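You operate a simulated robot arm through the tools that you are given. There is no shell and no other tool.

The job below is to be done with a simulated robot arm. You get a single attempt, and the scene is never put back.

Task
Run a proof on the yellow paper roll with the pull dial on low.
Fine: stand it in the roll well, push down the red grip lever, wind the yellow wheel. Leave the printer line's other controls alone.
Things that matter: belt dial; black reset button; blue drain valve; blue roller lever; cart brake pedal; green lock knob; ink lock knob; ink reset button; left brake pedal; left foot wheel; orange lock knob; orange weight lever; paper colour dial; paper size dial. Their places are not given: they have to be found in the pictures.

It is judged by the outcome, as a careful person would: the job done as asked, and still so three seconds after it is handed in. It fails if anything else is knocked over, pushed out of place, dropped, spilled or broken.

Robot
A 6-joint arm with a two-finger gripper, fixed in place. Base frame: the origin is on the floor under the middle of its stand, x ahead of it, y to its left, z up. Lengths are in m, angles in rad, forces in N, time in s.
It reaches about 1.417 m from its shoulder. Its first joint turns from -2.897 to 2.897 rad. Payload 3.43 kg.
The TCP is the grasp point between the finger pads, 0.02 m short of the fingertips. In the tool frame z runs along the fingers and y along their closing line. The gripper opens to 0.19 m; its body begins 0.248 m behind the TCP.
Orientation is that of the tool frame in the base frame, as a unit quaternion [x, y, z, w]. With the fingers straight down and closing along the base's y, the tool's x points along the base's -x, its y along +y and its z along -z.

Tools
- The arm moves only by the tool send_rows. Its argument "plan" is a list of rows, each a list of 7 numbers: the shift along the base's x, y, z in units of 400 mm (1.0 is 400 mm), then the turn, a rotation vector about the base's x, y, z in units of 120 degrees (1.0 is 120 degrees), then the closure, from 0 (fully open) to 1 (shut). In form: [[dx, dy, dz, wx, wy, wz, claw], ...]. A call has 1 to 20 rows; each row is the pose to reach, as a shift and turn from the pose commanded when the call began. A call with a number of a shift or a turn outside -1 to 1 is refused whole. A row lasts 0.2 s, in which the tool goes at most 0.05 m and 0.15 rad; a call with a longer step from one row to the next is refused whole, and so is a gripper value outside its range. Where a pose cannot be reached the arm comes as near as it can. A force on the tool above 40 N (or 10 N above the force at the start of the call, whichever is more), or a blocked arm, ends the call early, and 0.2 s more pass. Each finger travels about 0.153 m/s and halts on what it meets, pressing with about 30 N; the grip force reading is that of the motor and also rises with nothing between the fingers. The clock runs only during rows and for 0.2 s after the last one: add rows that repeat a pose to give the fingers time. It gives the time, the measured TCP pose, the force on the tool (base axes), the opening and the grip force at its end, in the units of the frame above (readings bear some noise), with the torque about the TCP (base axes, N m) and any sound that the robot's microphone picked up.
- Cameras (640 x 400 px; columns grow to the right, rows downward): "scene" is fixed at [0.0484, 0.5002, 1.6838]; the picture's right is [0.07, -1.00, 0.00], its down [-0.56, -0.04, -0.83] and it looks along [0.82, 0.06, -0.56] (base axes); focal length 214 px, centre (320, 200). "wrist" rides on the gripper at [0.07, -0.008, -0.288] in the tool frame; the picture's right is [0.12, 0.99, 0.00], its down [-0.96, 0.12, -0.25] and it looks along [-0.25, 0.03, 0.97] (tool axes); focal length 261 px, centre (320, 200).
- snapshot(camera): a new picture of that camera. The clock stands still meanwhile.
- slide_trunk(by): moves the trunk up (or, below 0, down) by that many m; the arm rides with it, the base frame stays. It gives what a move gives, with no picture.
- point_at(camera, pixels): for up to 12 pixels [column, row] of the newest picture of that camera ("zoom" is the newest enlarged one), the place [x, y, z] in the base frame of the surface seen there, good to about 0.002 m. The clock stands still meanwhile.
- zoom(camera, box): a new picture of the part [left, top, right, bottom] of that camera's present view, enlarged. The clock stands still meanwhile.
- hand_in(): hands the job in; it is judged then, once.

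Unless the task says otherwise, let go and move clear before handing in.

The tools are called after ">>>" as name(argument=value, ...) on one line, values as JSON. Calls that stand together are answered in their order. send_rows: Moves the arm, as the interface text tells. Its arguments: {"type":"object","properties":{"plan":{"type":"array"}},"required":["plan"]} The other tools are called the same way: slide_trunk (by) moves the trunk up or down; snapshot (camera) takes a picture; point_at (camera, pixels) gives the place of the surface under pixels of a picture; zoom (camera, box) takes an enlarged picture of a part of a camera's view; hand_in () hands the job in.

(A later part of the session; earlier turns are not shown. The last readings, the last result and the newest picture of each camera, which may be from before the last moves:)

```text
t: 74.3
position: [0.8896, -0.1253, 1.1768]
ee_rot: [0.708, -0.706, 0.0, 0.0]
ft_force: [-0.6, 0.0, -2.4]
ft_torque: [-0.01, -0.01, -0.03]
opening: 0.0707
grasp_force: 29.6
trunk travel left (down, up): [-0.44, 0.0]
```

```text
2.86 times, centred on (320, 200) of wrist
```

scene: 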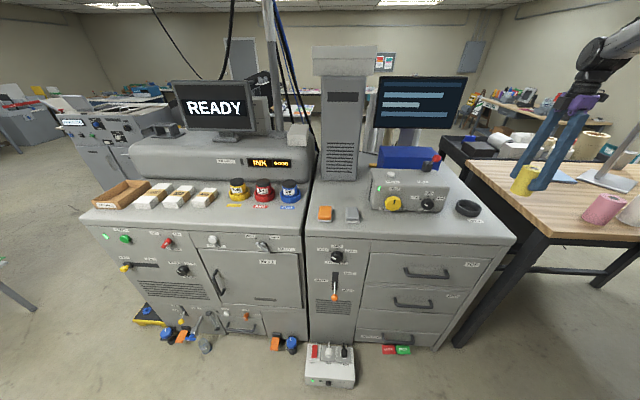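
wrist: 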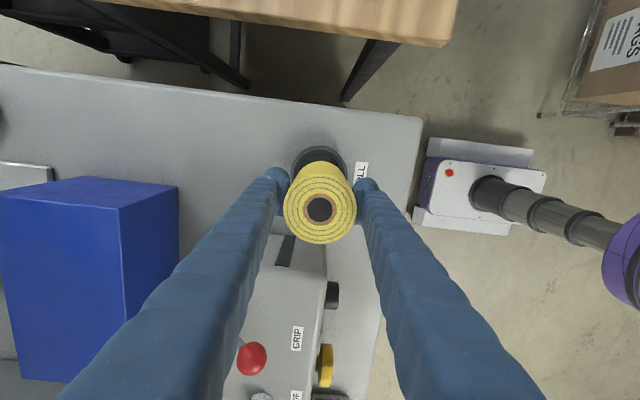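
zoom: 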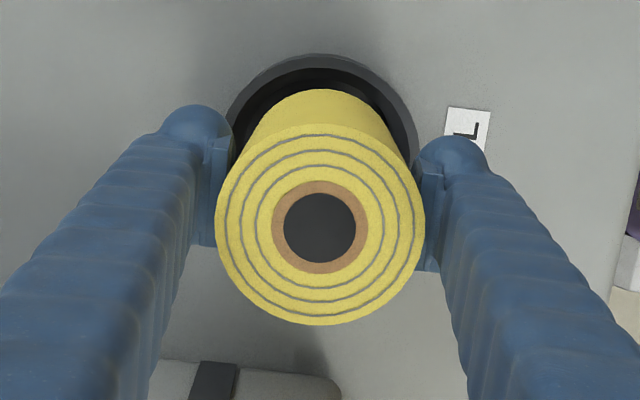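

Aligned with the well. I'll lower gently to about z=1.141.

>>> send_rows(plan=[[-0.002, 0.001, -0.015, 0, 0, 0, 1.0], [-0.002, 0.001, -0.035, 0, 0, 0, 1.0], [-0.002, 0.001, -0.055, 0, 0, 0, 1.0], [-0.002, 0.001, -0.072, 0, 0, 0, 1.0], [-0.002, 0.001, -0.083, 0, 0, 0, 1.0], [-0.002, 0.001, -0.089, 0, 0, 0, 1.0], [-0.002, 0.001, -0.089, 0, 0, 0, 1.0]])

>>> zoom(camera="scene", box=[430, 160, 510, 230])

```text
t: 75.9
position: [0.8883, -0.1246, 1.1416]
ee_rot: [0.707, -0.707, 0.0, 0.0]
ft_force: [0.3, 0.6, -1.5]
ft_torque: [-0.02, 0.0, -0.01]
opening: 0.0708
grasp_force: 30.1
trunk travel left (down, up): [-0.44, 0.0]
```

```text
5.71 times, centred on (470, 195) of scene
```

zoom: 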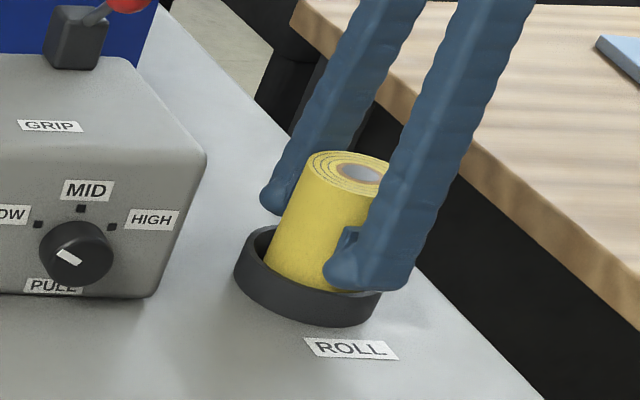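

It is inside the well but still just hanging (−1.5 N). I'll lower 2–3 mm more until the load comes off.

>>> send_rows(plan=[[0, 0, -0.003, 0, 0, 0, 1.0], [0, 0, -0.006, 0, 0, 0, 1.0], [0, 0, -0.006, 0, 0, 0, 1.0]])

```text
t: 76.7
position: [0.8879, -0.1243, 1.1409]
ee_rot: [0.707, -0.707, 0.0, 0.0]
ft_force: [-0.6, 0.1, -0.8]
ft_torque: [0.03, 0.0, -0.01]
opening: 0.0706
grasp_force: 29.7
trunk travel left (down, up): [-0.44, 0.0]
```

The load is nearly off (−0.8 N). One more millimetre down, then I'll open the fingers.

>>> send_rows(plan=[[0, 0, -0.003, 0, 0, 0, 1.0], [0, 0, -0.003, 0, 0, 0, 1.0], [0, 0, -0.003, 0, 0, 0, 0.55], [0, 0, -0.003, 0, 0, 0, 0.45], [0, 0, -0.003, 0, 0, 0, 0.45], [0, 0, 0.05, 0, 0, 0, 0.45], [0, 0, 0.12, 0, 0, 0, 0.45], [0, 0, 0.2, 0, 0, 0, 0.45], [0, 0, 0.3, 0, 0, 0, 0.45], [0, 0, 0.4, 0, 0, 0, 0.45], [0, 0, 0.4, 0, 0, 0, 0.45]])

>>> zoom(camera="scene", box=[360, 130, 520, 230])

>>> snapshot(camera="wrist")

```text
t: 79.1
position: [0.8874, -0.1253, 1.2992]
ee_rot: [0.708, -0.706, 0.001, 0.001]
ft_force: [0.0, -0.6, 0.2]
ft_torque: [0.01, 0.05, 0.01]
opening: 0.1042
grasp_force: 0.1
trunk travel left (down, up): [-0.44, 0.0]
```

```text
4.00 times, centred on (440, 180) of scene
```

zoom: 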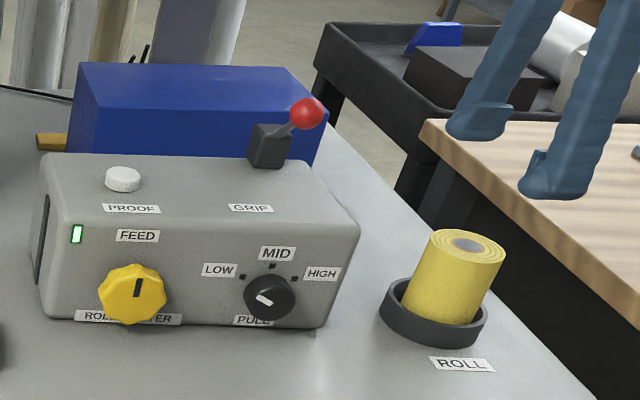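

```text
taken
```

wrist: 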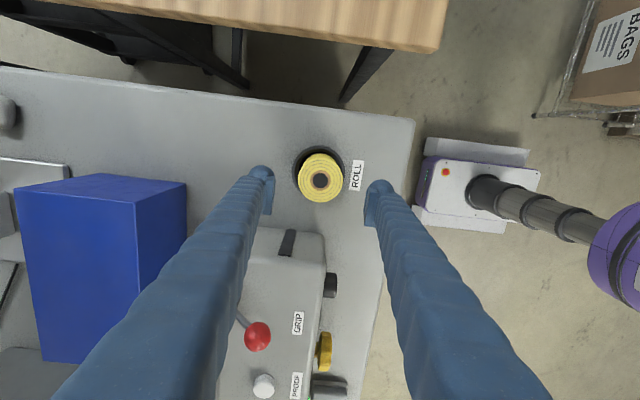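

The yellow roll stands upright in the well, and the dial still reads LOW. Now the red grip lever: I'll zoom on it at (257,337) in the wrist view and measure.

>>> zoom(camera="wrist", box=[210, 280, 350, 400])

>>> zoom(camera="scene", box=[410, 145, 450, 175])

>>> point_at(camera="zoom", pixels=[[390, 170], [440, 170], [410, 130], [410, 210], [375, 170], [330, 215], [270, 230], [270, 290], [240, 200], [260, 350], [330, 270], [350, 200]])

```text
3.33 times, centred on (280, 340) of wrist
```

zoom: 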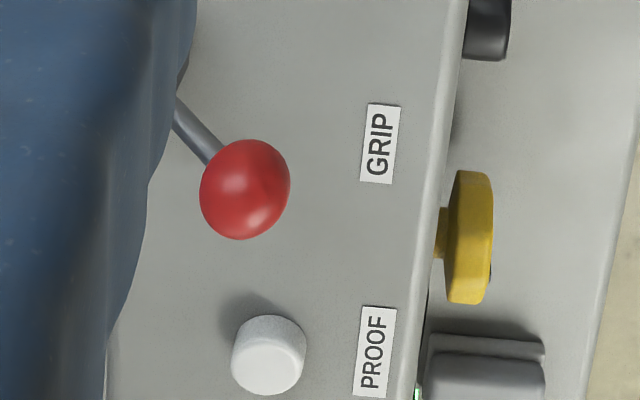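

```text
13.33 times, centred on (430, 160) of scene
```

zoom: 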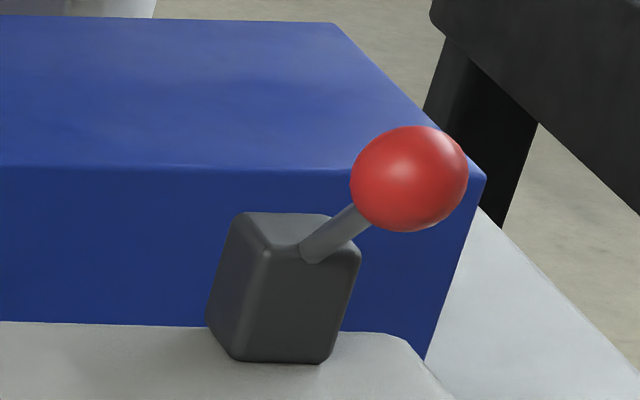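

```text
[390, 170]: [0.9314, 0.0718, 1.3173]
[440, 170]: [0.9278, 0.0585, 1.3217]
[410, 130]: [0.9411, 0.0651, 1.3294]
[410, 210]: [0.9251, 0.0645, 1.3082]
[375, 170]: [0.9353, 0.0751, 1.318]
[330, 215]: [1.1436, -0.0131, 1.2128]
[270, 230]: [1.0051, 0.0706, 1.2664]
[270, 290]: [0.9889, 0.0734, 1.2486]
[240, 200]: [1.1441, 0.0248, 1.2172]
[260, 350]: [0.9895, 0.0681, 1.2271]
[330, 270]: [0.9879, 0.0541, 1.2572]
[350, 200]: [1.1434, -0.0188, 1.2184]
```

The lever's ball is near (0.944,0.06,1.31), radius ~0.0175, leaning toward the robot from a block at x≥0.988. I'll confirm with the wrist camera picture.

>>> point_at(camera="wrist", pixels=[[257, 337], [248, 337], [268, 337], [257, 325], [257, 349], [265, 390], [243, 320]])

```text
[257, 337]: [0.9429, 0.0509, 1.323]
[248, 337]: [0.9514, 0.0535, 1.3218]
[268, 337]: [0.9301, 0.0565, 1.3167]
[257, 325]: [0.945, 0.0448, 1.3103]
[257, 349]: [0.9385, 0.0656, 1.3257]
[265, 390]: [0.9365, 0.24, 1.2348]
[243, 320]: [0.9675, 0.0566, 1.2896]
```

Ball centre confirmed at (0.945,0.0625,1.3105). I'll close the fingers, rise, and move over the ball with tips about 2–3 cm above it.

>>> send_rows(plan=[[0, 0, 0.1, 0, 0, 0, 0.5], [0, 0, 0.2, 0, 0, 0, 0.7], [0, 0, 0.28, 0, 0, 0, 1.0], [0.03, 0.1, 0.28, 0, 0, 0, 1.0], [0.06, 0.2, 0.28, 0, 0, 0, 1.0], [0.09, 0.3, 0.28, 0, 0, 0, 1.0], [0.12, 0.4, 0.28, 0, 0, 0, 1.0], [0.12, 0.47, 0.28, 0, 0, 0, 1.0], [0.12, 0.47, 0.2, 0, 0, 0, 1.0], [0.12, 0.47, 0.2, 0, 0, 0, 1.0]])

>>> zoom(camera="scene", box=[370, 110, 500, 200])

>>> snapshot(camera="wrist")

```text
t: 81.3
position: [0.9338, 0.064, 1.3829]
ee_rot: [0.708, -0.707, 0.0, 0.0]
ft_force: [-0.7, -0.8, -0.2]
ft_torque: [0.0, -0.04, 0.02]
opening: 0.0003
grasp_force: 29.8
trunk travel left (down, up): [-0.44, 0.0]
```

```text
4.44 times, centred on (435, 155) of scene
```

zoom: 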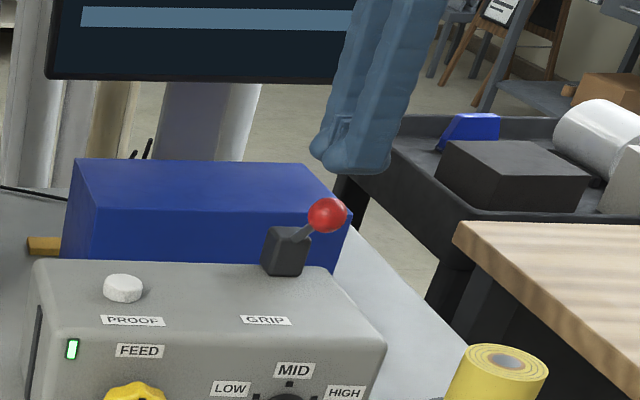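

```text
taken
```

wrist: 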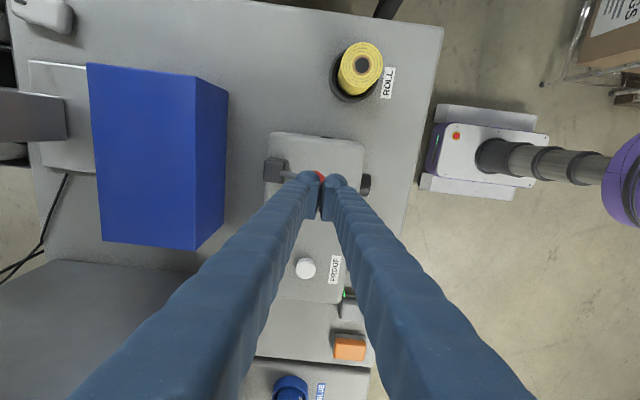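

The closed fingertips are right above the ball, tips at z≈1.363. I'll push down slowly, drifting slightly toward −x along the lever's arc, and watch the force.

>>> send_rows(plan=[[0, -0.003, -0.04, 0, 0, 0, 1.0], [0, -0.003, -0.07, 0, 0, 0, 1.0], [0, -0.003, -0.095, 0, 0, 0, 1.0], [-0.004, -0.003, -0.12, 0, 0, 0, 1.0], [-0.008, -0.003, -0.145, 0, 0, 0, 1.0], [-0.013, -0.003, -0.17, 0, 0, 0, 1.0], [-0.018, -0.003, -0.19, 0, 0, 0, 1.0], [-0.018, -0.003, -0.19, 0, 0, 0, 1.0]])

>>> zoom(camera="scene", box=[370, 110, 500, 200])

```text
t: 83.1
position: [0.9284, 0.064, 1.3029]
ee_rot: [0.707, -0.707, 0.001, 0.0]
ft_force: [-0.1, -0.1, 0.3]
ft_torque: [-0.01, -0.01, -0.01]
opening: 0.0
grasp_force: 30.0
trunk travel left (down, up): [-0.44, 0.0]
```

```text
4.44 times, centred on (435, 155) of scene
```

zoom: 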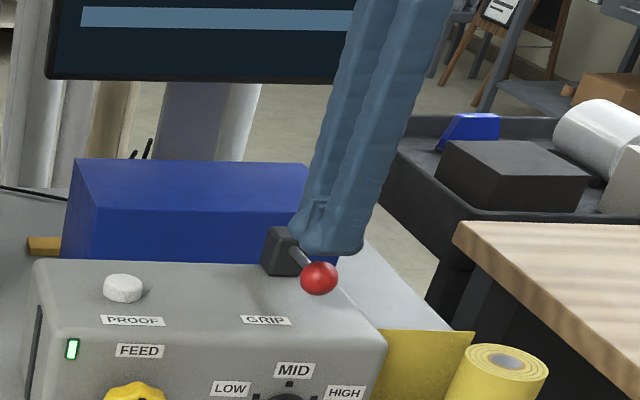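

The lever has snapped down (ball at (318,278) in the zoom) and yellow paper now runs from the roll to the printer. I'll lift off and check that it stays down.

>>> send_rows(plan=[[0, 0, 0.08, 0, 0, 0, 1.0], [0, 0, 0.18, 0, 0, 0, 1.0], [0, 0, 0.28, 0, 0, 0, 1.0], [-0.1, 0, 0.36, 0, 0, 0, 1.0], [-0.2, 0, 0.4, 0, 0, 0, 1.0], [-0.2, 0, 0.4, 0, 0, 0, 1.0]])

>>> zoom(camera="scene", box=[370, 130, 510, 225])

>>> snapshot(camera="wrist")

```text
refused: row 4 steps farther than a row can; nothing moved
```

```text
4.21 times, centred on (440, 178) of scene
```

zoom: 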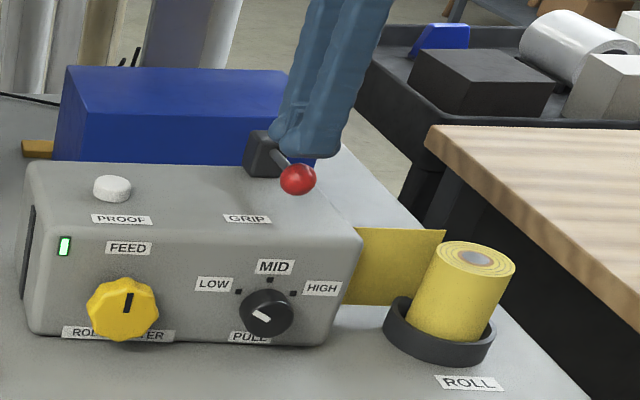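

```text
taken
```

wrist: 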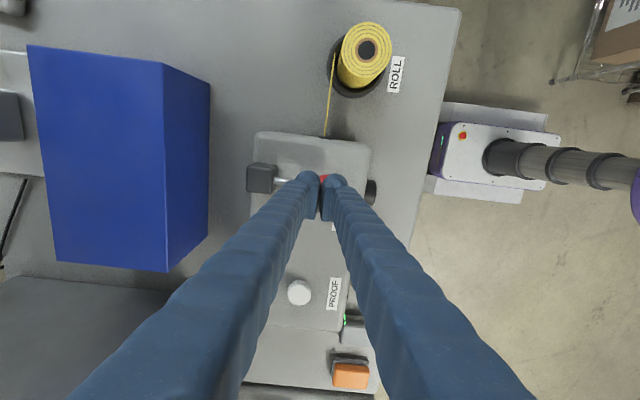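

That call was refused (row 4 too long), so nothing moved; the picture shows the paper web from roll to printer. I'll lift straight up with shorter steps.

>>> send_rows(plan=[[0, 0, 0.08, 0, 0, 0, 1.0], [0, 0, 0.18, 0, 0, 0, 1.0], [0, 0, 0.28, 0, 0, 0, 1.0], [-0.05, 0, 0.36, 0, 0, 0, 1.0], [-0.12, 0, 0.4, 0, 0, 0, 1.0], [-0.2, 0, 0.4, 0, 0, 0, 1.0], [-0.2, 0, 0.4, 0, 0, 0, 1.0]])

>>> zoom(camera="scene", box=[370, 130, 510, 225])

>>> zoom(camera="scene", box=[410, 145, 450, 180])

>>> point_at(camera="zoom", pixels=[[400, 330], [410, 250], [330, 230], [380, 300], [440, 260]])

```text
t: 84.7
position: [0.8517, 0.0632, 1.4596]
ee_rot: [0.708, -0.706, 0.0, 0.0]
ft_force: [1.0, -0.1, -1.1]
ft_torque: [-0.01, 0.15, -0.03]
opening: 0.0
grasp_force: 29.8
trunk travel left (down, up): [-0.44, 0.0]
```

```text
4.21 times, centred on (440, 178) of scene
```

zoom: 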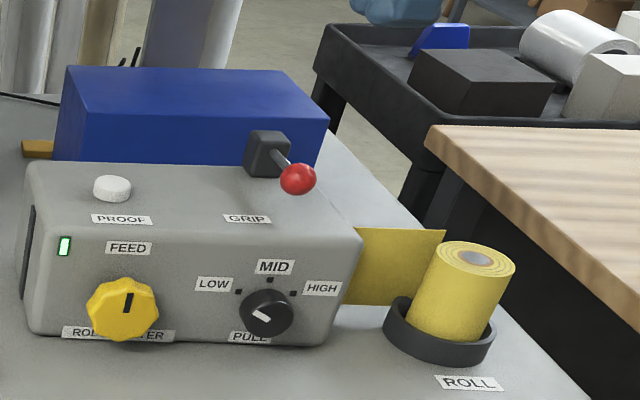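

```text
11.43 times, centred on (430, 162) of scene
```

zoom: 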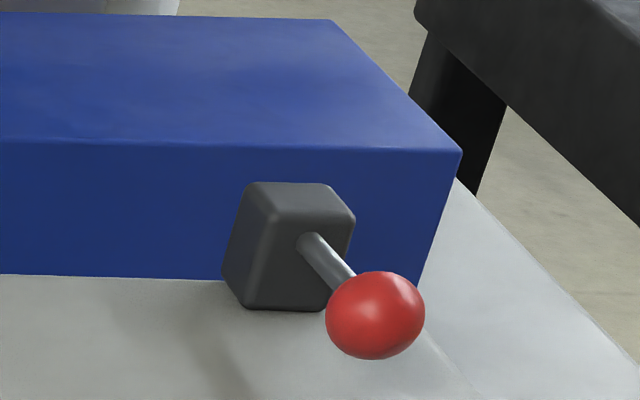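

```text
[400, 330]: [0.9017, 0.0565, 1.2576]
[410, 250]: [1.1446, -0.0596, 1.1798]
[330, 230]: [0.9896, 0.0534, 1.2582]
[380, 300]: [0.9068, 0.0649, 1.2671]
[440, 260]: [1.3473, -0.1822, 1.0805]
```

The lever stays down, with its stem about horizontal. I'll give one gentle confirming push to feel whether it is at its stop.

>>> send_rows(plan=[[0.06, 0, -0.08, 0, 0, 0, 1.0], [0.12, -0.002, -0.16, 0, 0, 0, 1.0], [0.165, -0.004, -0.26, 0, 0, 0, 1.0], [0.165, -0.004, -0.35, 0, 0, 0, 1.0], [0.165, -0.004, -0.39, 0, 0, 0, 1.0], [0.165, -0.004, -0.4, 0, 0, 0, 1.0], [0.165, -0.004, -0.41, 0, 0, 0, 1.0], [0.165, -0.004, -0.42, 0, 0, 0, 1.0], [0.165, -0.004, -0.42, 0, 0, 0, 1.0]])

>>> zoom(camera="scene", box=[400, 130, 460, 180])

```text
t: 86.7
position: [0.9139, 0.0606, 1.2958]
ee_rot: [0.708, -0.707, 0.001, 0.0]
ft_force: [-0.6, 0.4, 0.3]
ft_torque: [-0.01, -0.03, 0.0]
opening: 0.0002
grasp_force: 29.6
trunk travel left (down, up): [-0.44, 0.0]
```

```text
8.00 times, centred on (430, 155) of scene
```

zoom: 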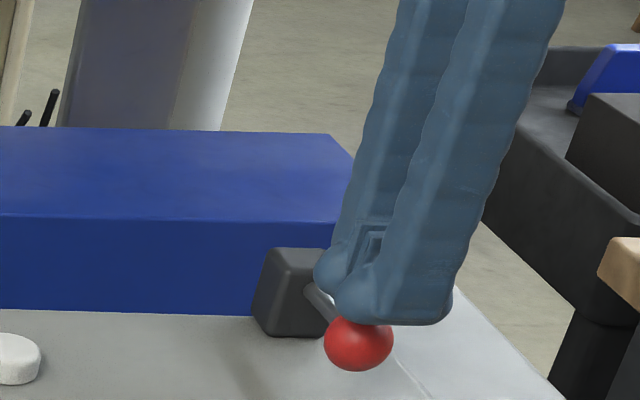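

Still no resistance at tip z≈1.276. I'll go down in 3 mm steps until I feel a stop.

>>> send_rows(plan=[[0, 0, -0.008, 0, 0, 0, 1.0], [0, 0, -0.016, 0, 0, 0, 1.0], [0, 0, -0.024, 0, 0, 0, 1.0], [0, 0, -0.032, 0, 0, 0, 1.0], [0, 0, -0.032, 0, 0, 0, 1.0]])

>>> zoom(camera="scene", box=[400, 130, 460, 180])

```text
t: 87.9
position: [0.9167, 0.062, 1.2899]
ee_rot: [0.708, -0.706, 0.003, -0.003]
ft_force: [0.4, -0.3, 14.0]
ft_torque: [-0.01, -0.09, -0.01]
opening: 0.0
grasp_force: 30.3
trunk travel left (down, up): [-0.44, 0.0]
stopped in row 5: the force on the tool passed its limit at 42 N (the readings are from after the stop); the commanded pose is now the measured one
```

```text
8.00 times, centred on (430, 155) of scene
```

zoom: 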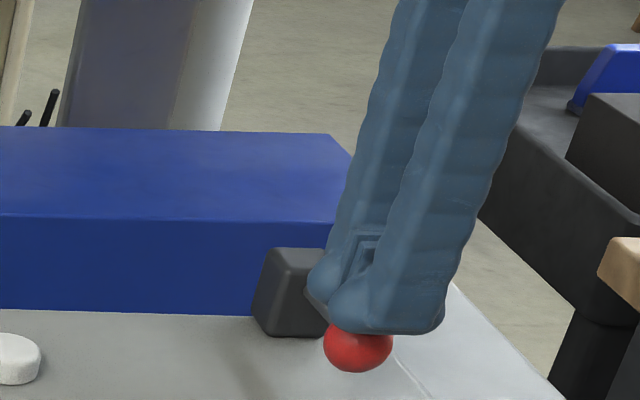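

The lever is at its stop (42 N met at TCP z≈1.29), so it's fully down. Next I'll lift clear and turn the gripper for the yellow wheel: first up, back, and yaw +90°.

>>> send_rows(plan=[[0, 0, 0.08, 0, 0, 0, 1.0], [0, 0, 0.18, 0, 0, 0, 1.0], [0, 0, 0.29, 0, 0, 0, 1.0], [0, 0, 0.4, 0, 0, 0, 1.0], [0, 0, 0.5, 0, 0, 0, 0.8], [-0.03, 0.035, 0.55, 0, 0, 0.068, 0.6], [-0.06, 0.07, 0.6, 0, 0, 0.136, 0.5], [-0.09, 0.105, 0.65, 0, 0, 0.204, 0.5], [-0.12, 0.14, 0.7, 0, 0, 0.272, 0.5], [-0.15, 0.175, 0.75, 0, 0, 0.34, 0.5], [-0.18, 0.21, 0.78, 0, 0, 0.408, 0.5], [-0.21, 0.245, 0.78, 0, 0, 0.476, 0.5], [-0.24, 0.28, 0.78, 0, 0, 0.544, 0.5], [-0.27, 0.315, 0.78, 0, 0, 0.612, 0.5], [-0.29, 0.34, 0.78, 0, 0, 0.68, 0.5], [-0.29, 0.345, 0.78, 0, 0, 0.75, 0.5], [-0.29, 0.345, 0.78, 0, 0, 0.75, 0.5]])

>>> snapshot(camera="scene")

```text
t: 91.5
position: [0.8002, 0.1988, 1.6002]
ee_rot: [1.0, 0.002, -0.001, -0.005]
ft_force: [0.7, -0.2, -0.1]
ft_torque: [0.03, -0.04, 0.0]
opening: 0.0949
grasp_force: 0.1
trunk travel left (down, up): [-0.44, 0.0]
```

```text
taken
```

scene: 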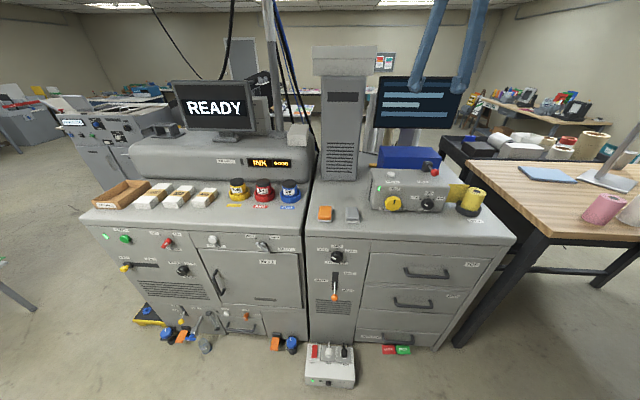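

Pointing down at (0.80,0.199,1.60). Now I'll pitch it up to point forward, about 10° nose-down, at y≈0.238.

>>> send_rows(plan=[[0, 0.01, 0.005, 0, -0.0667, 0, 0.45], [0, 0.02, 0.01, 0, -0.1333, 0, 0.45], [0, 0.03, 0.015, 0, -0.2, 0, 0.45], [0, 0.04, 0.02, 0, -0.2667, 0, 0.45], [0, 0.05, 0.025, 0, -0.3333, 0, 0.45], [0, 0.06, 0.03, 0, -0.4, 0, 0.45], [0, 0.07, 0.035, 0, -0.4667, 0, 0.45], [0, 0.08, 0.04, 0, -0.5333, 0, 0.45], [0, 0.09, 0.045, 0, -0.6, 0, 0.45], [0, 0.098, 0.05, 0, -0.6667, 0, 0.45], [0, 0.098, 0.05, 0, -0.6667, 0, 0.45]])

>>> snapshot(camera="scene")

>>> snapshot(camera="wrist")

```text
t: 93.1
position: [0.8012, 0.2079, 1.4591]
ee_rot: [0.933, -0.008, 0.358, 0.028]
ft_force: [0.1, 0.6, -0.3]
ft_torque: [-0.02, 0.06, -0.01]
opening: 0.1047
grasp_force: 0.1
trunk travel left (down, up): [-0.44, 0.0]
stopped in row 8: the arm was blocked; the commanded pose is now the measured one
```

```text
taken
```

scene: 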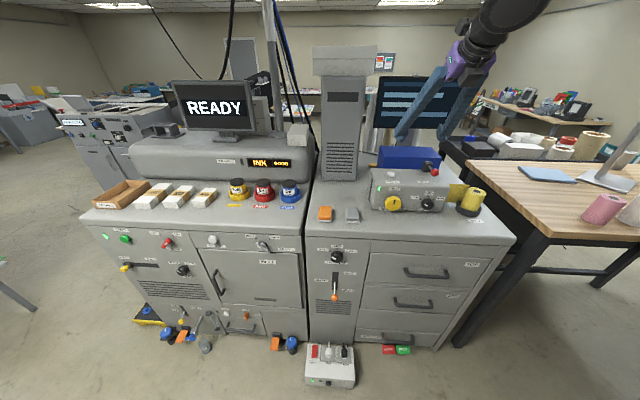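

```text
taken
```

wrist: 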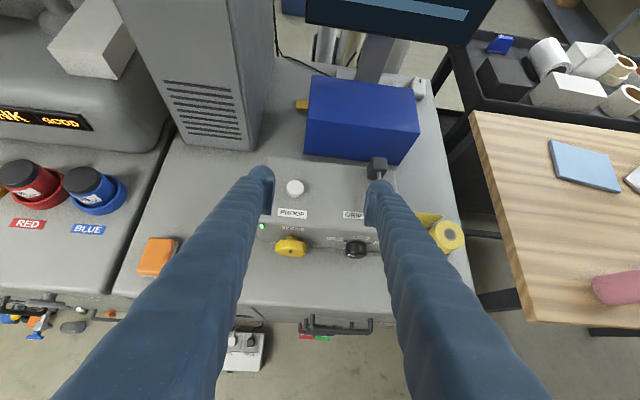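

The arm stalled partway (pitch ~42°, TCP at z=1.459), nothing touched. I'll continue pitching in smaller steps while rising a little.

>>> send_rows(plan=[[0, 0, 0.02, 0, -0.02, 0, 0.45], [0, 0, 0.04, 0, -0.04, 0, 0.45], [0, 0, 0.06, 0, -0.06, 0, 0.45], [0, 0, 0.08, 0, -0.08, 0, 0.45], [0, 0, 0.1, 0, -0.1, 0, 0.45], [0, 0, 0.12, 0, -0.12, 0, 0.45], [0, 0, 0.14, 0, -0.14, 0, 0.45], [0, 0, 0.16, 0, -0.16, 0, 0.45], [0, 0, 0.16, 0, -0.16, 0, 0.45]])

```text
t: 95.3
position: [0.8085, 0.1866, 1.4557]
ee_rot: [0.878, -0.012, 0.476, 0.054]
ft_force: [-0.2, 0.1, 0.0]
ft_torque: [0.01, 0.0, -0.02]
opening: 0.1041
grasp_force: 0.0
trunk travel left (down, up): [-0.44, 0.0]
stopped in row 9: the arm was blocked; the commanded pose is now the measured one
```

It couldn't rise here because the shoulder sits too high relative to the hand. I'll lower the trunk 0.15 m (TCP to about 1.31, still above the box) and continue from there.

>>> slide_trunk(by=-0.15)

>>> send_rows(plan=[[0, 0.01, 0.04, 0, 0, 0, 0.45], [0, 0.02, 0.08, 0, 0, 0, 0.45], [0, 0.03, 0.12, 0, 0, 0, 0.45], [0, 0.04, 0.16, 0, 0, 0, 0.45], [0, 0.05, 0.2, 0, 0, 0, 0.45], [0, 0.06, 0.25, 0, 0, 0, 0.45], [0, 0.07, 0.3, 0, 0, 0, 0.45], [0, 0.07, 0.3, 0, 0, 0, 0.45]])

>>> snapshot(camera="scene")

```text
t: 97.1
position: [0.8066, 0.1868, 1.3053]
ee_rot: [0.878, -0.012, 0.476, 0.054]
ft_force: [0.6, -1.0, -0.1]
ft_torque: [0.02, 0.01, 0.04]
opening: 0.1046
grasp_force: 0.1
trunk travel left (down, up): [-0.29, 0.15]
```

```text
t: 99.1
position: [0.8228, 0.1958, 1.3287]
ee_rot: [0.9, -0.007, 0.427, 0.088]
ft_force: [0.1, 0.1, 0.2]
ft_torque: [0.02, -0.02, 0.03]
opening: 0.1045
grasp_force: 0.0
trunk travel left (down, up): [-0.29, 0.15]
stopped in row 8: the arm was blocked; the commanded pose is now the measured one
```

```text
taken
```

scene: 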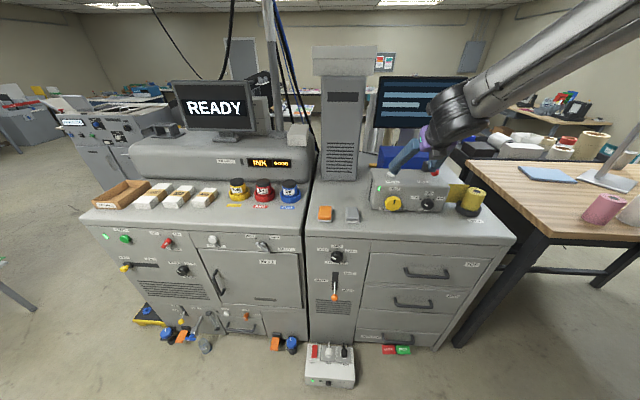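

The arm is stuck in an awkward posture, though the scene shows nothing touched. I'll back out the way I came: pitch back to straight down while drawing back a little, then take the route that worked before (trunk low).

>>> send_rows(plan=[[-0.015, 0, 0, 0.0087, 0.0422, 0.0007, 0.45], [-0.03, 0, 0.01, 0.0174, 0.0844, 0.0014, 0.45], [-0.05, 0, 0.02, 0.0261, 0.1266, 0.0021, 0.45], [-0.07, 0, 0.03, 0.0348, 0.1688, 0.0028, 0.45], [-0.09, 0, 0.045, 0.0435, 0.211, 0.0035, 0.45], [-0.11, 0, 0.06, 0.0522, 0.2531, 0.0042, 0.45], [-0.13, 0, 0.075, 0.0609, 0.2953, 0.0049, 0.45], [-0.15, 0, 0.09, 0.0696, 0.3375, 0.0056, 0.45], [-0.165, 0, 0.11, 0.0783, 0.3797, 0.0063, 0.45], [-0.175, 0, 0.125, 0.087, 0.4219, 0.007, 0.45], [-0.175, 0, 0.125, 0.087, 0.4219, 0.007, 0.45]])

>>> snapshot(camera="scene")

```text
t: 101.5
position: [0.75, 0.2005, 1.3834]
ee_rot: [1.0, 0.002, 0.003, -0.003]
ft_force: [-0.8, -0.7, -0.2]
ft_torque: [0.04, -0.08, -0.01]
opening: 0.1048
grasp_force: 0.1
trunk travel left (down, up): [-0.29, 0.15]
```

```text
taken
```

scene: 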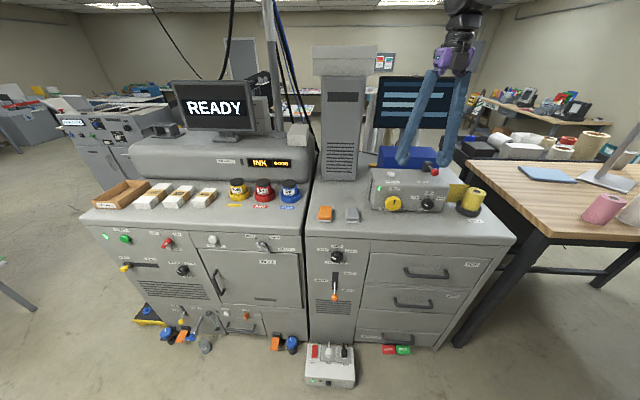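

Back to pointing straight down at (0.75,0.20,1.383) cleanly. I'll now go to (0.70,0.06,1.58), lower the trunk fully, and then retrace the pitch path that worked before.

>>> send_rows(plan=[[-0.01, -0.03, 0.07, 0, 0, 0, 0.45], [-0.03, -0.07, 0.14, 0, 0, 0, 0.45], [-0.05, -0.12, 0.21, 0, 0, 0, 0.45], [-0.07, -0.17, 0.28, 0, 0, 0, 0.45], [-0.09, -0.22, 0.35, 0, 0, 0, 0.45], [-0.11, -0.27, 0.42, 0, 0, 0, 0.45], [-0.125, -0.32, 0.47, 0, 0, 0, 0.45], [-0.125, -0.35, 0.49, 0, 0, 0, 0.45], [-0.125, -0.35, 0.49, 0, 0, 0, 0.45]])

```text
t: 103.5
position: [0.7018, 0.0795, 1.5801]
ee_rot: [1.0, -0.007, 0.003, -0.001]
ft_force: [0.1, 0.7, -0.6]
ft_torque: [-0.03, -0.02, -0.02]
opening: 0.1045
grasp_force: 0.1
out of reach, approached as far as the arm can: row 7, 8, 9
trunk travel left (down, up): [-0.29, 0.15]
```

At (0.70,0.08,1.58). Now I'll lower the trunk fully.

>>> slide_trunk(by=-0.29)

>>> send_rows(plan=[[0, 0, -0.03, 0, 0, 0, 0.45], [0.0, 0, -0.06, 0, -0.05, 0, 0.45], [0.02, 0, -0.09, 0, -0.1, 0, 0.45], [0.04, 0, -0.11, 0, -0.15, 0, 0.45], [0.06, 0, -0.13, 0, -0.2, 0, 0.45], [0.08, 0, -0.14, 0, -0.25, 0, 0.45], [0.1, 0, -0.14, 0, -0.3, 0, 0.45], [0.12, 0, -0.14, 0, -0.35, 0, 0.45], [0.14, 0, -0.14, 0, -0.4, 0, 0.45], [0.14, 0, -0.14, 0, -0.4, 0, 0.45]])

>>> snapshot(camera="scene")

```text
t: 106.4
position: [0.7014, 0.0775, 1.2898]
ee_rot: [1.0, -0.007, 0.002, 0.0]
ft_force: [0.5, -0.2, -0.5]
ft_torque: [0.04, 0.02, 0.01]
opening: 0.1047
grasp_force: 0.0
trunk travel left (down, up): [0.0, 0.44]
```

```text
t: 108.6
position: [0.7579, 0.0795, 1.2342]
ee_rot: [0.912, -0.007, 0.41, -0.003]
ft_force: [-0.4, -0.4, 0.6]
ft_torque: [0.01, -0.04, 0.0]
opening: 0.1045
grasp_force: 0.1
trunk travel left (down, up): [0.0, 0.44]
```

```text
taken
```

scene: 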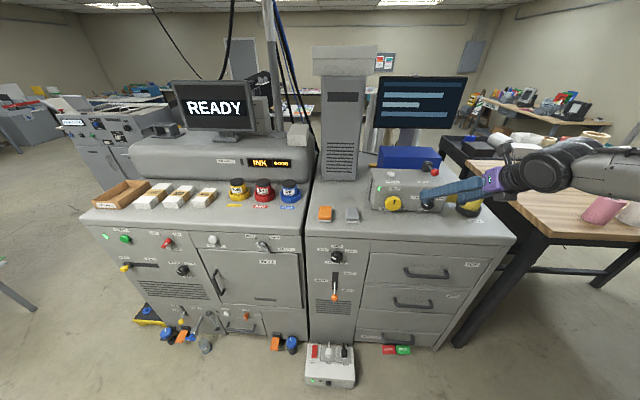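

This posture works: pitched 48° at (0.758,0.08,1.234). I'll continue to about 80°, moving to x≈0.79.

>>> send_rows(plan=[[0.015, 0, 0, 0, -0.045, 0, 0.45], [0.03, 0, 0, 0, -0.09, 0, 0.45], [0.045, 0, 0, 0, -0.135, 0, 0.45], [0.06, 0, 0, 0, -0.18, 0, 0.45], [0.075, 0, 0, 0, -0.225, 0, 0.45], [0.085, 0, 0, 0, -0.2667, 0, 0.45], [0.085, 0, 0, 0, -0.2667, 0, 0.45]])

>>> snapshot(camera="wrist")

```text
t: 110.2
position: [0.7906, 0.0737, 1.2327]
ee_rot: [0.764, -0.017, 0.644, -0.005]
ft_force: [0.5, 4.3, 1.4]
ft_torque: [-0.21, 0.17, -0.78]
opening: 0.1043
grasp_force: 0.0
out of reach, approached as far as the arm can: row 3, 4
trunk travel left (down, up): [0.0, 0.44]
```

```text
taken
```

wrist: 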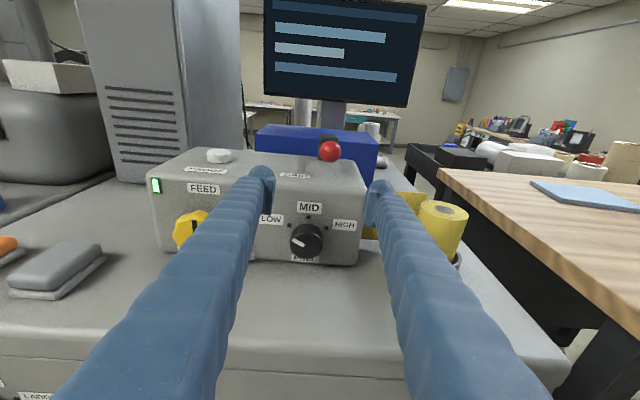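

Pointing forward again at (0.791,0.074,1.233). I'll slide sideways slowly to the wheel's y≈0.238, staying above and in front of it.

>>> send_rows(plan=[[0, 0.04, 0, 0, 0, 0, 0.45], [0, 0.09, 0, 0, 0, 0, 0.45], [0, 0.14, 0, 0, 0, 0, 0.45], [0, 0.2, 0, 0, 0, 0, 0.45], [0, 0.26, 0, 0, 0, 0, 0.45], [0, 0.32, 0, 0, 0, 0, 0.45], [0, 0.37, 0, 0, 0, 0, 0.45], [0, 0.41, 0, 0, 0, 0, 0.45], [0, 0.41, 0, 0, 0, 0, 0.45]])

>>> snapshot(camera="wrist")

>>> snapshot(camera="scene")

```text
t: 112.2
position: [0.7984, 0.2282, 1.2274]
ee_rot: [0.765, -0.012, 0.643, 0.004]
ft_force: [0.3, 1.0, -0.6]
ft_torque: [-0.01, -0.02, 0.0]
opening: 0.1042
grasp_force: 0.1
trunk travel left (down, up): [0.0, 0.44]
```

```text
taken
```

wrist: 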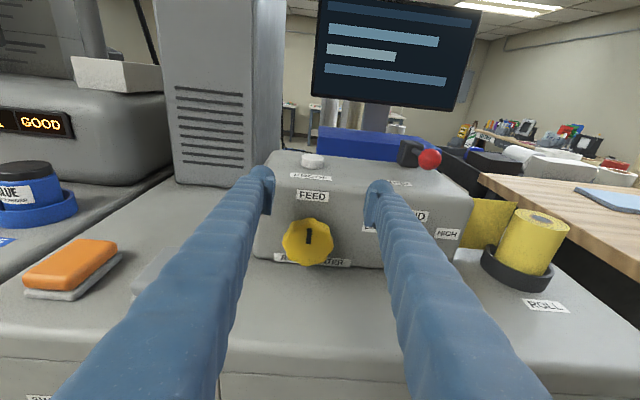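

```text
taken
```

scene: 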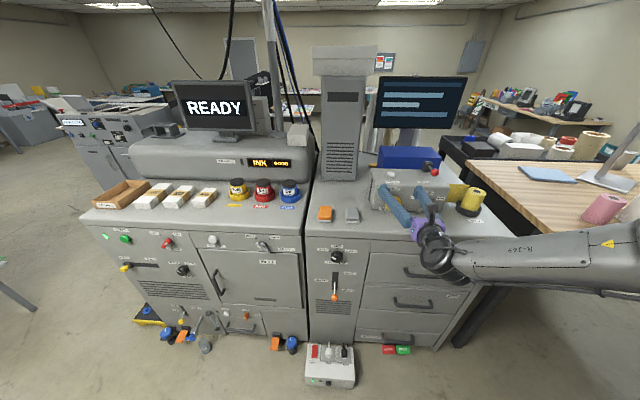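

Reached (0.798,0.228,1.227) without trouble; the wheel shows at (308,242). I'll zoom and measure the wheel.

>>> zoom(camera="wrist", box=[250, 180, 400, 290])

>>> point_at(camera="wrist", pixels=[[308, 242], [285, 242], [330, 242], [308, 222], [308, 264], [309, 235], [280, 225], [340, 225]])

```text
3.64 times, centred on (325, 235) of wrist
```

zoom: 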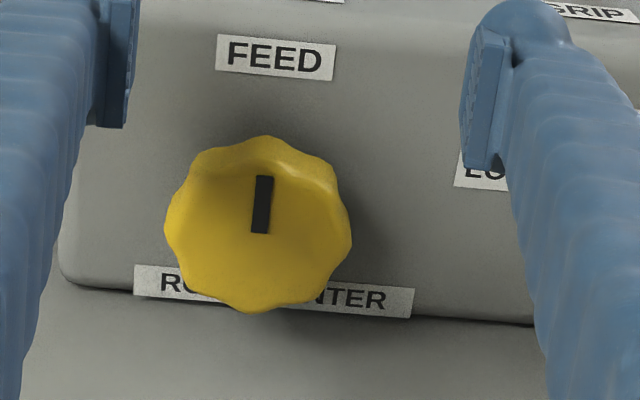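

```text
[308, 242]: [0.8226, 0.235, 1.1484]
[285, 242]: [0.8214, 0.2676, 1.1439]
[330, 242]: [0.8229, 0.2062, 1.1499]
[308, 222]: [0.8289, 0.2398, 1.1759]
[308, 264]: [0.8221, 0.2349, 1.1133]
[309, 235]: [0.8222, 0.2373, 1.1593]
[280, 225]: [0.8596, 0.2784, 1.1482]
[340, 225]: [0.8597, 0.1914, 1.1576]
```

The wheel's axis is at about (y 0.237, z 1.146), radius ~0.035, front x≈0.822. I'll drop to its height in front of it and roll −35° while still clear.

>>> send_rows(plan=[[-0.01, 0.01, -0.05, 0, 0, 0, 0.5], [-0.01, 0.0215, -0.1, 0, 0, 0, 0.5], [-0.01, 0.0215, -0.15, 0, 0, 0, 0.5], [-0.01, 0.0215, -0.2035, 0, 0, 0, 0.5], [-0.01, 0.0215, -0.2035, -0.0583, 0, 0, 0.5], [-0.01, 0.0215, -0.2035, -0.1167, 0, 0, 0.5], [-0.01, 0.0215, -0.2035, -0.175, 0, 0, 0.5], [-0.01, 0.0215, -0.2035, -0.2333, 0, 0, 0.5], [-0.01, 0.0215, -0.2035, -0.2917, 0, 0, 0.5], [-0.01, 0.0215, -0.2035, -0.2917, 0, 0, 0.5]])

>>> snapshot(camera="wrist")

>>> zoom(camera="scene", box=[360, 160, 500, 260])

```text
t: 114.4
position: [0.7871, 0.2514, 1.1531]
ee_rot: [0.73, 0.19, 0.616, 0.225]
ft_force: [0.0, 0.0, -0.2]
ft_torque: [0.0, -0.03, -0.01]
opening: 0.0948
grasp_force: 0.1
trunk travel left (down, up): [0.0, 0.44]
```

```text
taken
```

wrist: 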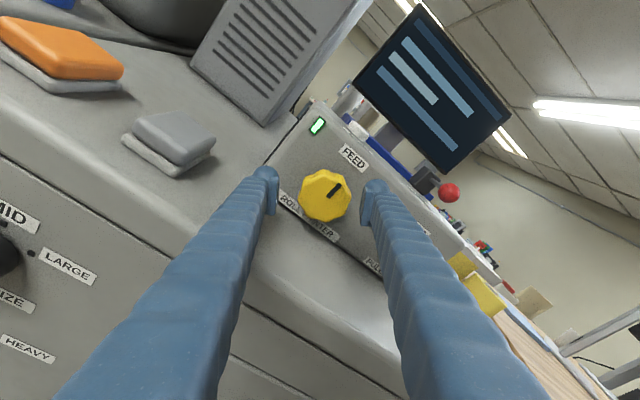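

```text
4.00 times, centred on (430, 210) of scene
```

zoom: 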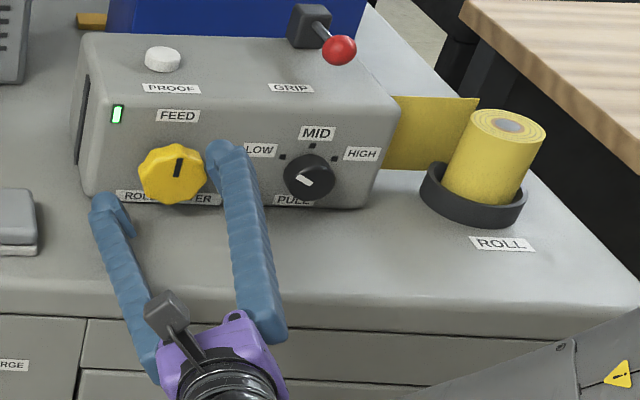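

The tool is about 1.4 cm left of and 0.7 cm above the wheel axis, still in front of it. I'll centre it before moving in.

>>> send_rows(plan=[[0, -0.015, -0.008, 0, 0, 0, 0.5], [0, -0.032, -0.016, 0, 0, 0, 0.5], [0, -0.032, -0.016, 0, 0, 0, 0.5]])

>>> zoom(camera="wrist", box=[250, 140, 400, 250])

```text
t: 115.2
position: [0.7881, 0.238, 1.1455]
ee_rot: [0.73, 0.189, 0.617, 0.225]
ft_force: [0.8, 0.1, -0.4]
ft_torque: [0.0, -0.02, 0.02]
opening: 0.0948
grasp_force: 0.0
trunk travel left (down, up): [0.0, 0.44]
```

```text
3.64 times, centred on (325, 195) of wrist
```

zoom: 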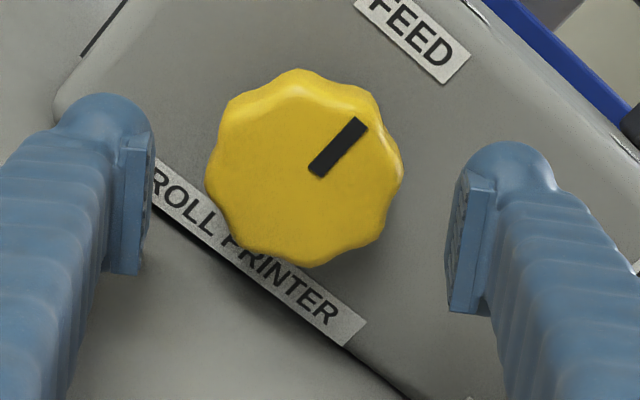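

Well centred: the wheel (304,168 in the zoom) lies midway between the pads. I'll move forward 41 mm and close on the wheel.

>>> send_rows(plan=[[0.035, 0, 0, 0, 0, 0, 0.5], [0.07, 0, 0, 0, 0, 0, 0.5], [0.1025, 0, 0, 0, 0, 0, 0.5], [0.1025, 0, 0, 0, 0, 0, 0.5]])

>>> zoom(camera="wrist", box=[250, 140, 400, 250])

```text
t: 116.2
position: [0.8288, 0.2387, 1.1452]
ee_rot: [0.73, 0.188, 0.617, 0.225]
ft_force: [-0.7, -0.6, 0.2]
ft_torque: [-0.02, 0.0, 0.02]
opening: 0.0951
grasp_force: 0.1
trunk travel left (down, up): [0.0, 0.44]
```

```text
3.64 times, centred on (325, 195) of wrist
```

zoom: 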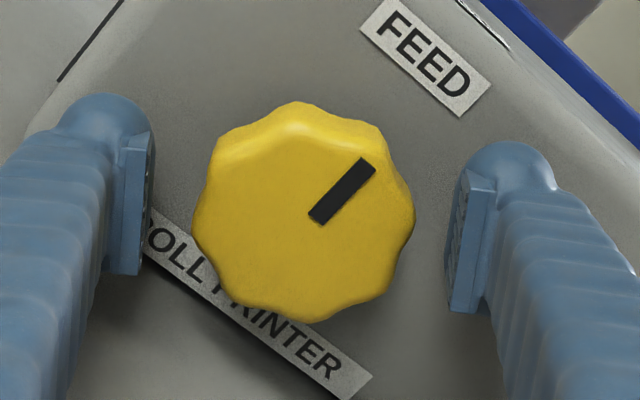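

In place around the wheel at x=0.829. I'll close and turn it clockwise by +36° as a first stroke.

>>> send_rows(plan=[[0, 0, 0, 0, 0, 0, 0.7], [0, 0, 0, 0, 0, 0, 0.9], [0, 0, 0, 0, 0, 0, 0.9], [0, 0, 0, 0.05, 0, 0, 0.9], [0, 0, 0, 0.1, 0, 0, 0.9], [0, 0, 0, 0.15, 0, 0, 0.9], [0, 0, 0, 0.2, 0, 0, 0.9], [0, 0, 0, 0.25, 0, 0, 0.9], [0, 0, 0, 0.3, 0, 0, 0.9], [0, 0, 0, 0.3, 0, 0, 0.9]])

>>> snapshot(camera="wrist")

>>> zoom(camera="scene", box=[360, 150, 500, 250])

```text
t: 118.4
position: [0.8291, 0.2366, 1.1461]
ee_rot: [0.764, -0.013, 0.645, -0.012]
ft_force: [8.3, -24.7, -1.3]
ft_torque: [-0.09, 0.45, -0.45]
opening: 0.0652
grasp_force: 45.0
trunk travel left (down, up): [0.0, 0.44]
```

```text
taken
```

wrist: 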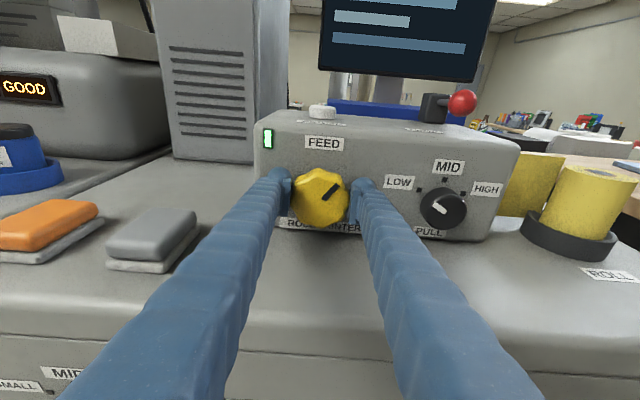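

```text
4.00 times, centred on (430, 200) of scene
```

zoom: 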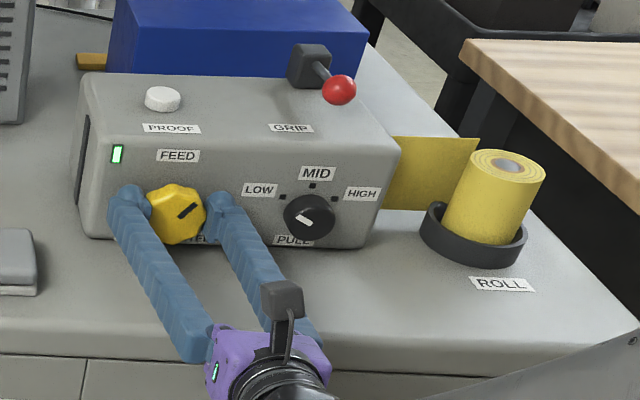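

The wheel turned with the grip (mark now at about 40° clockwise). I'll continue the stroke by another +36°, easing 2–3 mm toward −y.

>>> send_rows(plan=[[-0.002, -0.005, 0, 0, 0, 0, 0.9], [-0.002, -0.006, 0, 0.05, 0, 0, 0.9], [-0.002, -0.006, 0, 0.1, 0, 0, 0.9], [-0.002, -0.006, 0, 0.15, 0, 0, 0.9], [-0.002, -0.006, 0, 0.2, 0, 0, 0.9], [-0.002, -0.006, 0, 0.25, 0, 0, 0.9], [-0.002, -0.006, 0, 0.3, 0, 0, 0.9], [-0.002, -0.006, 0, 0.3, 0, 0, 0.9]])

>>> snapshot(camera="wrist")

>>> zoom(camera="scene", box=[360, 150, 500, 250])

```text
t: 120.2
position: [0.8276, 0.233, 1.1456]
ee_rot: [0.723, -0.212, 0.61, -0.246]
ft_force: [0.0, -32.9, -7.7]
ft_torque: [-0.14, -0.07, -0.48]
opening: 0.0652
grasp_force: 44.6
trunk travel left (down, up): [0.0, 0.44]
```

```text
taken
```

wrist: 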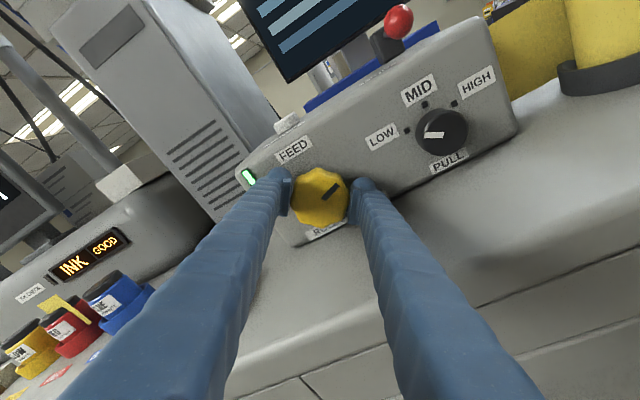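

```text
4.00 times, centred on (430, 200) of scene
```

zoom: 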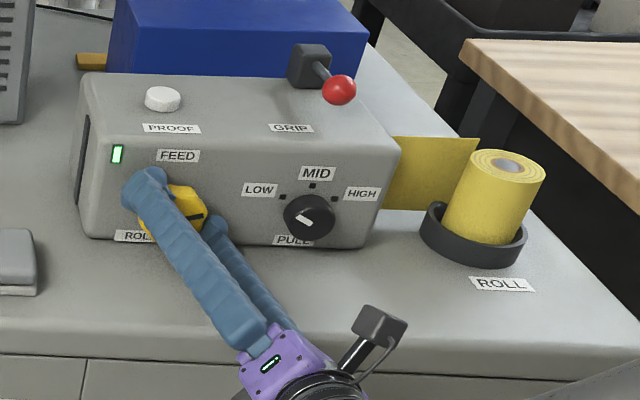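

A good stroke of about 72° in total. I'll release, roll back with open fingers, and regrip.

>>> send_rows(plan=[[0, 0, 0, 0, 0, 0, 0.55], [0, 0, 0, 0, 0, 0, 0.5], [0, 0, 0, -0.0667, 0, 0, 0.5], [0, 0, 0, -0.1333, 0, 0, 0.5], [0, 0, 0, -0.2, 0, 0, 0.5], [0, 0, 0, -0.2667, 0, 0, 0.5], [0, 0, 0, -0.3333, 0, 0, 0.5], [0, 0, 0, -0.4, 0, 0, 0.5], [0, 0, 0, -0.4667, 0, 0, 0.5], [0, 0, 0, -0.5333, 0, 0, 0.5], [0, 0, 0, -0.6, 0, 0, 0.5], [0, 0, 0, -0.6, 0, 0, 0.5]])

>>> zoom(camera="wrist", box=[250, 140, 400, 250])

>>> zoom(camera="scene", box=[360, 150, 500, 250])

```text
t: 122.8
position: [0.8269, 0.2372, 1.1467]
ee_rot: [0.73, 0.191, 0.617, 0.224]
ft_force: [0.4, 0.4, 0.5]
ft_torque: [-0.01, -0.07, -0.04]
opening: 0.0951
grasp_force: 0.0
trunk travel left (down, up): [0.0, 0.44]
```

```text
3.64 times, centred on (325, 195) of wrist
```

zoom: 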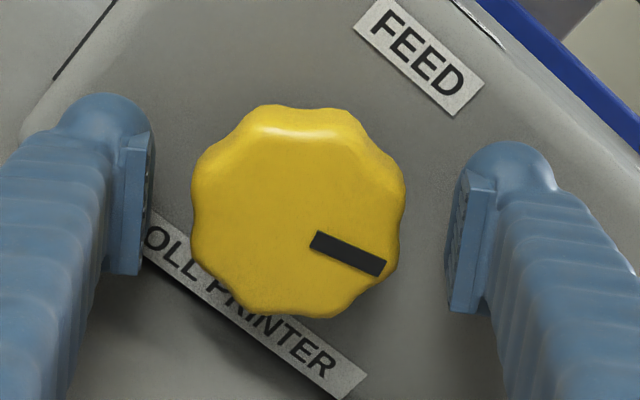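

```text
4.00 times, centred on (430, 200) of scene
```

zoom: 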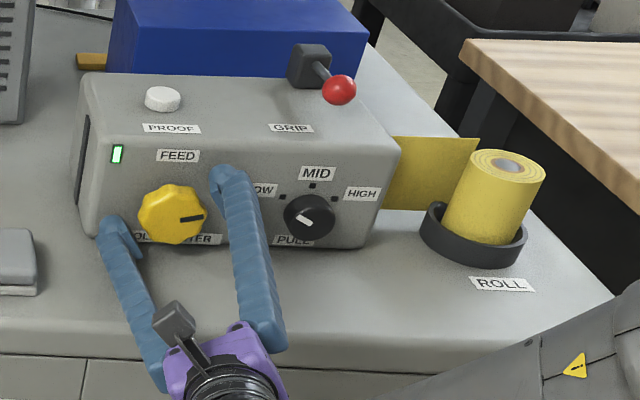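

The mark now points about 75–80° clockwise, so the wheel is following. Second stroke: grip and turn +72°, easing sideways along the way.

>>> send_rows(plan=[[0.002, -0.003, -0.001, 0, 0, 0, 0.7], [0.002, -0.003, -0.001, 0, 0, 0, 0.9], [0.002, -0.003, -0.001, 0, 0, 0, 0.9], [0.002, -0.004, -0.001, 0.05, 0, 0, 0.9], [0.002, -0.005, -0.001, 0.1, 0, 0, 0.9], [0.002, -0.006, -0.001, 0.15, 0, 0, 0.9], [0.002, -0.007, -0.001, 0.2, 0, 0, 0.9], [0.002, -0.009, -0.001, 0.25, 0, 0, 0.9], [0.002, -0.01, -0.001, 0.3, 0, 0, 0.9], [0.001, -0.011, -0.001, 0.35, 0, 0, 0.9], [0.0, -0.012, -0.002, 0.4, 0, 0, 0.9], [0.0, -0.013, -0.002, 0.45, 0, 0, 0.9], [0.0, -0.014, -0.003, 0.5, 0, 0, 0.9], [0.0, -0.015, -0.003, 0.55, 0, 0, 0.9], [0.0, -0.016, -0.003, 0.6, 0, 0, 0.9], [0.0, -0.016, -0.003, 0.6, 0, 0, 0.9]])

>>> zoom(camera="scene", box=[360, 150, 500, 250])

```text
t: 126.2
position: [0.828, 0.2318, 1.1455]
ee_rot: [0.723, -0.208, 0.61, -0.249]
ft_force: [3.2, 36.0, 8.0]
ft_torque: [0.14, -0.01, 0.11]
opening: 0.0654
grasp_force: 44.7
trunk travel left (down, up): [0.0, 0.44]
```

```text
4.00 times, centred on (430, 200) of scene
```

zoom: 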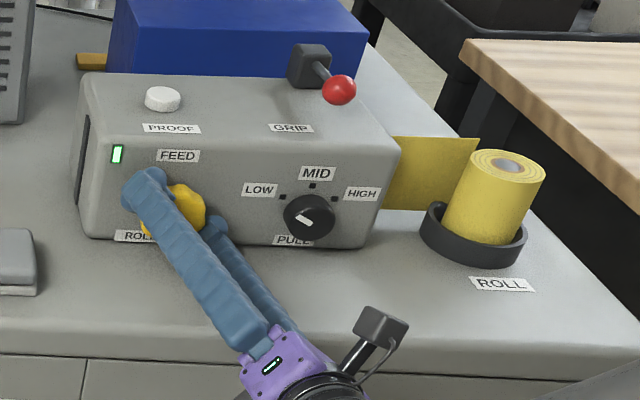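

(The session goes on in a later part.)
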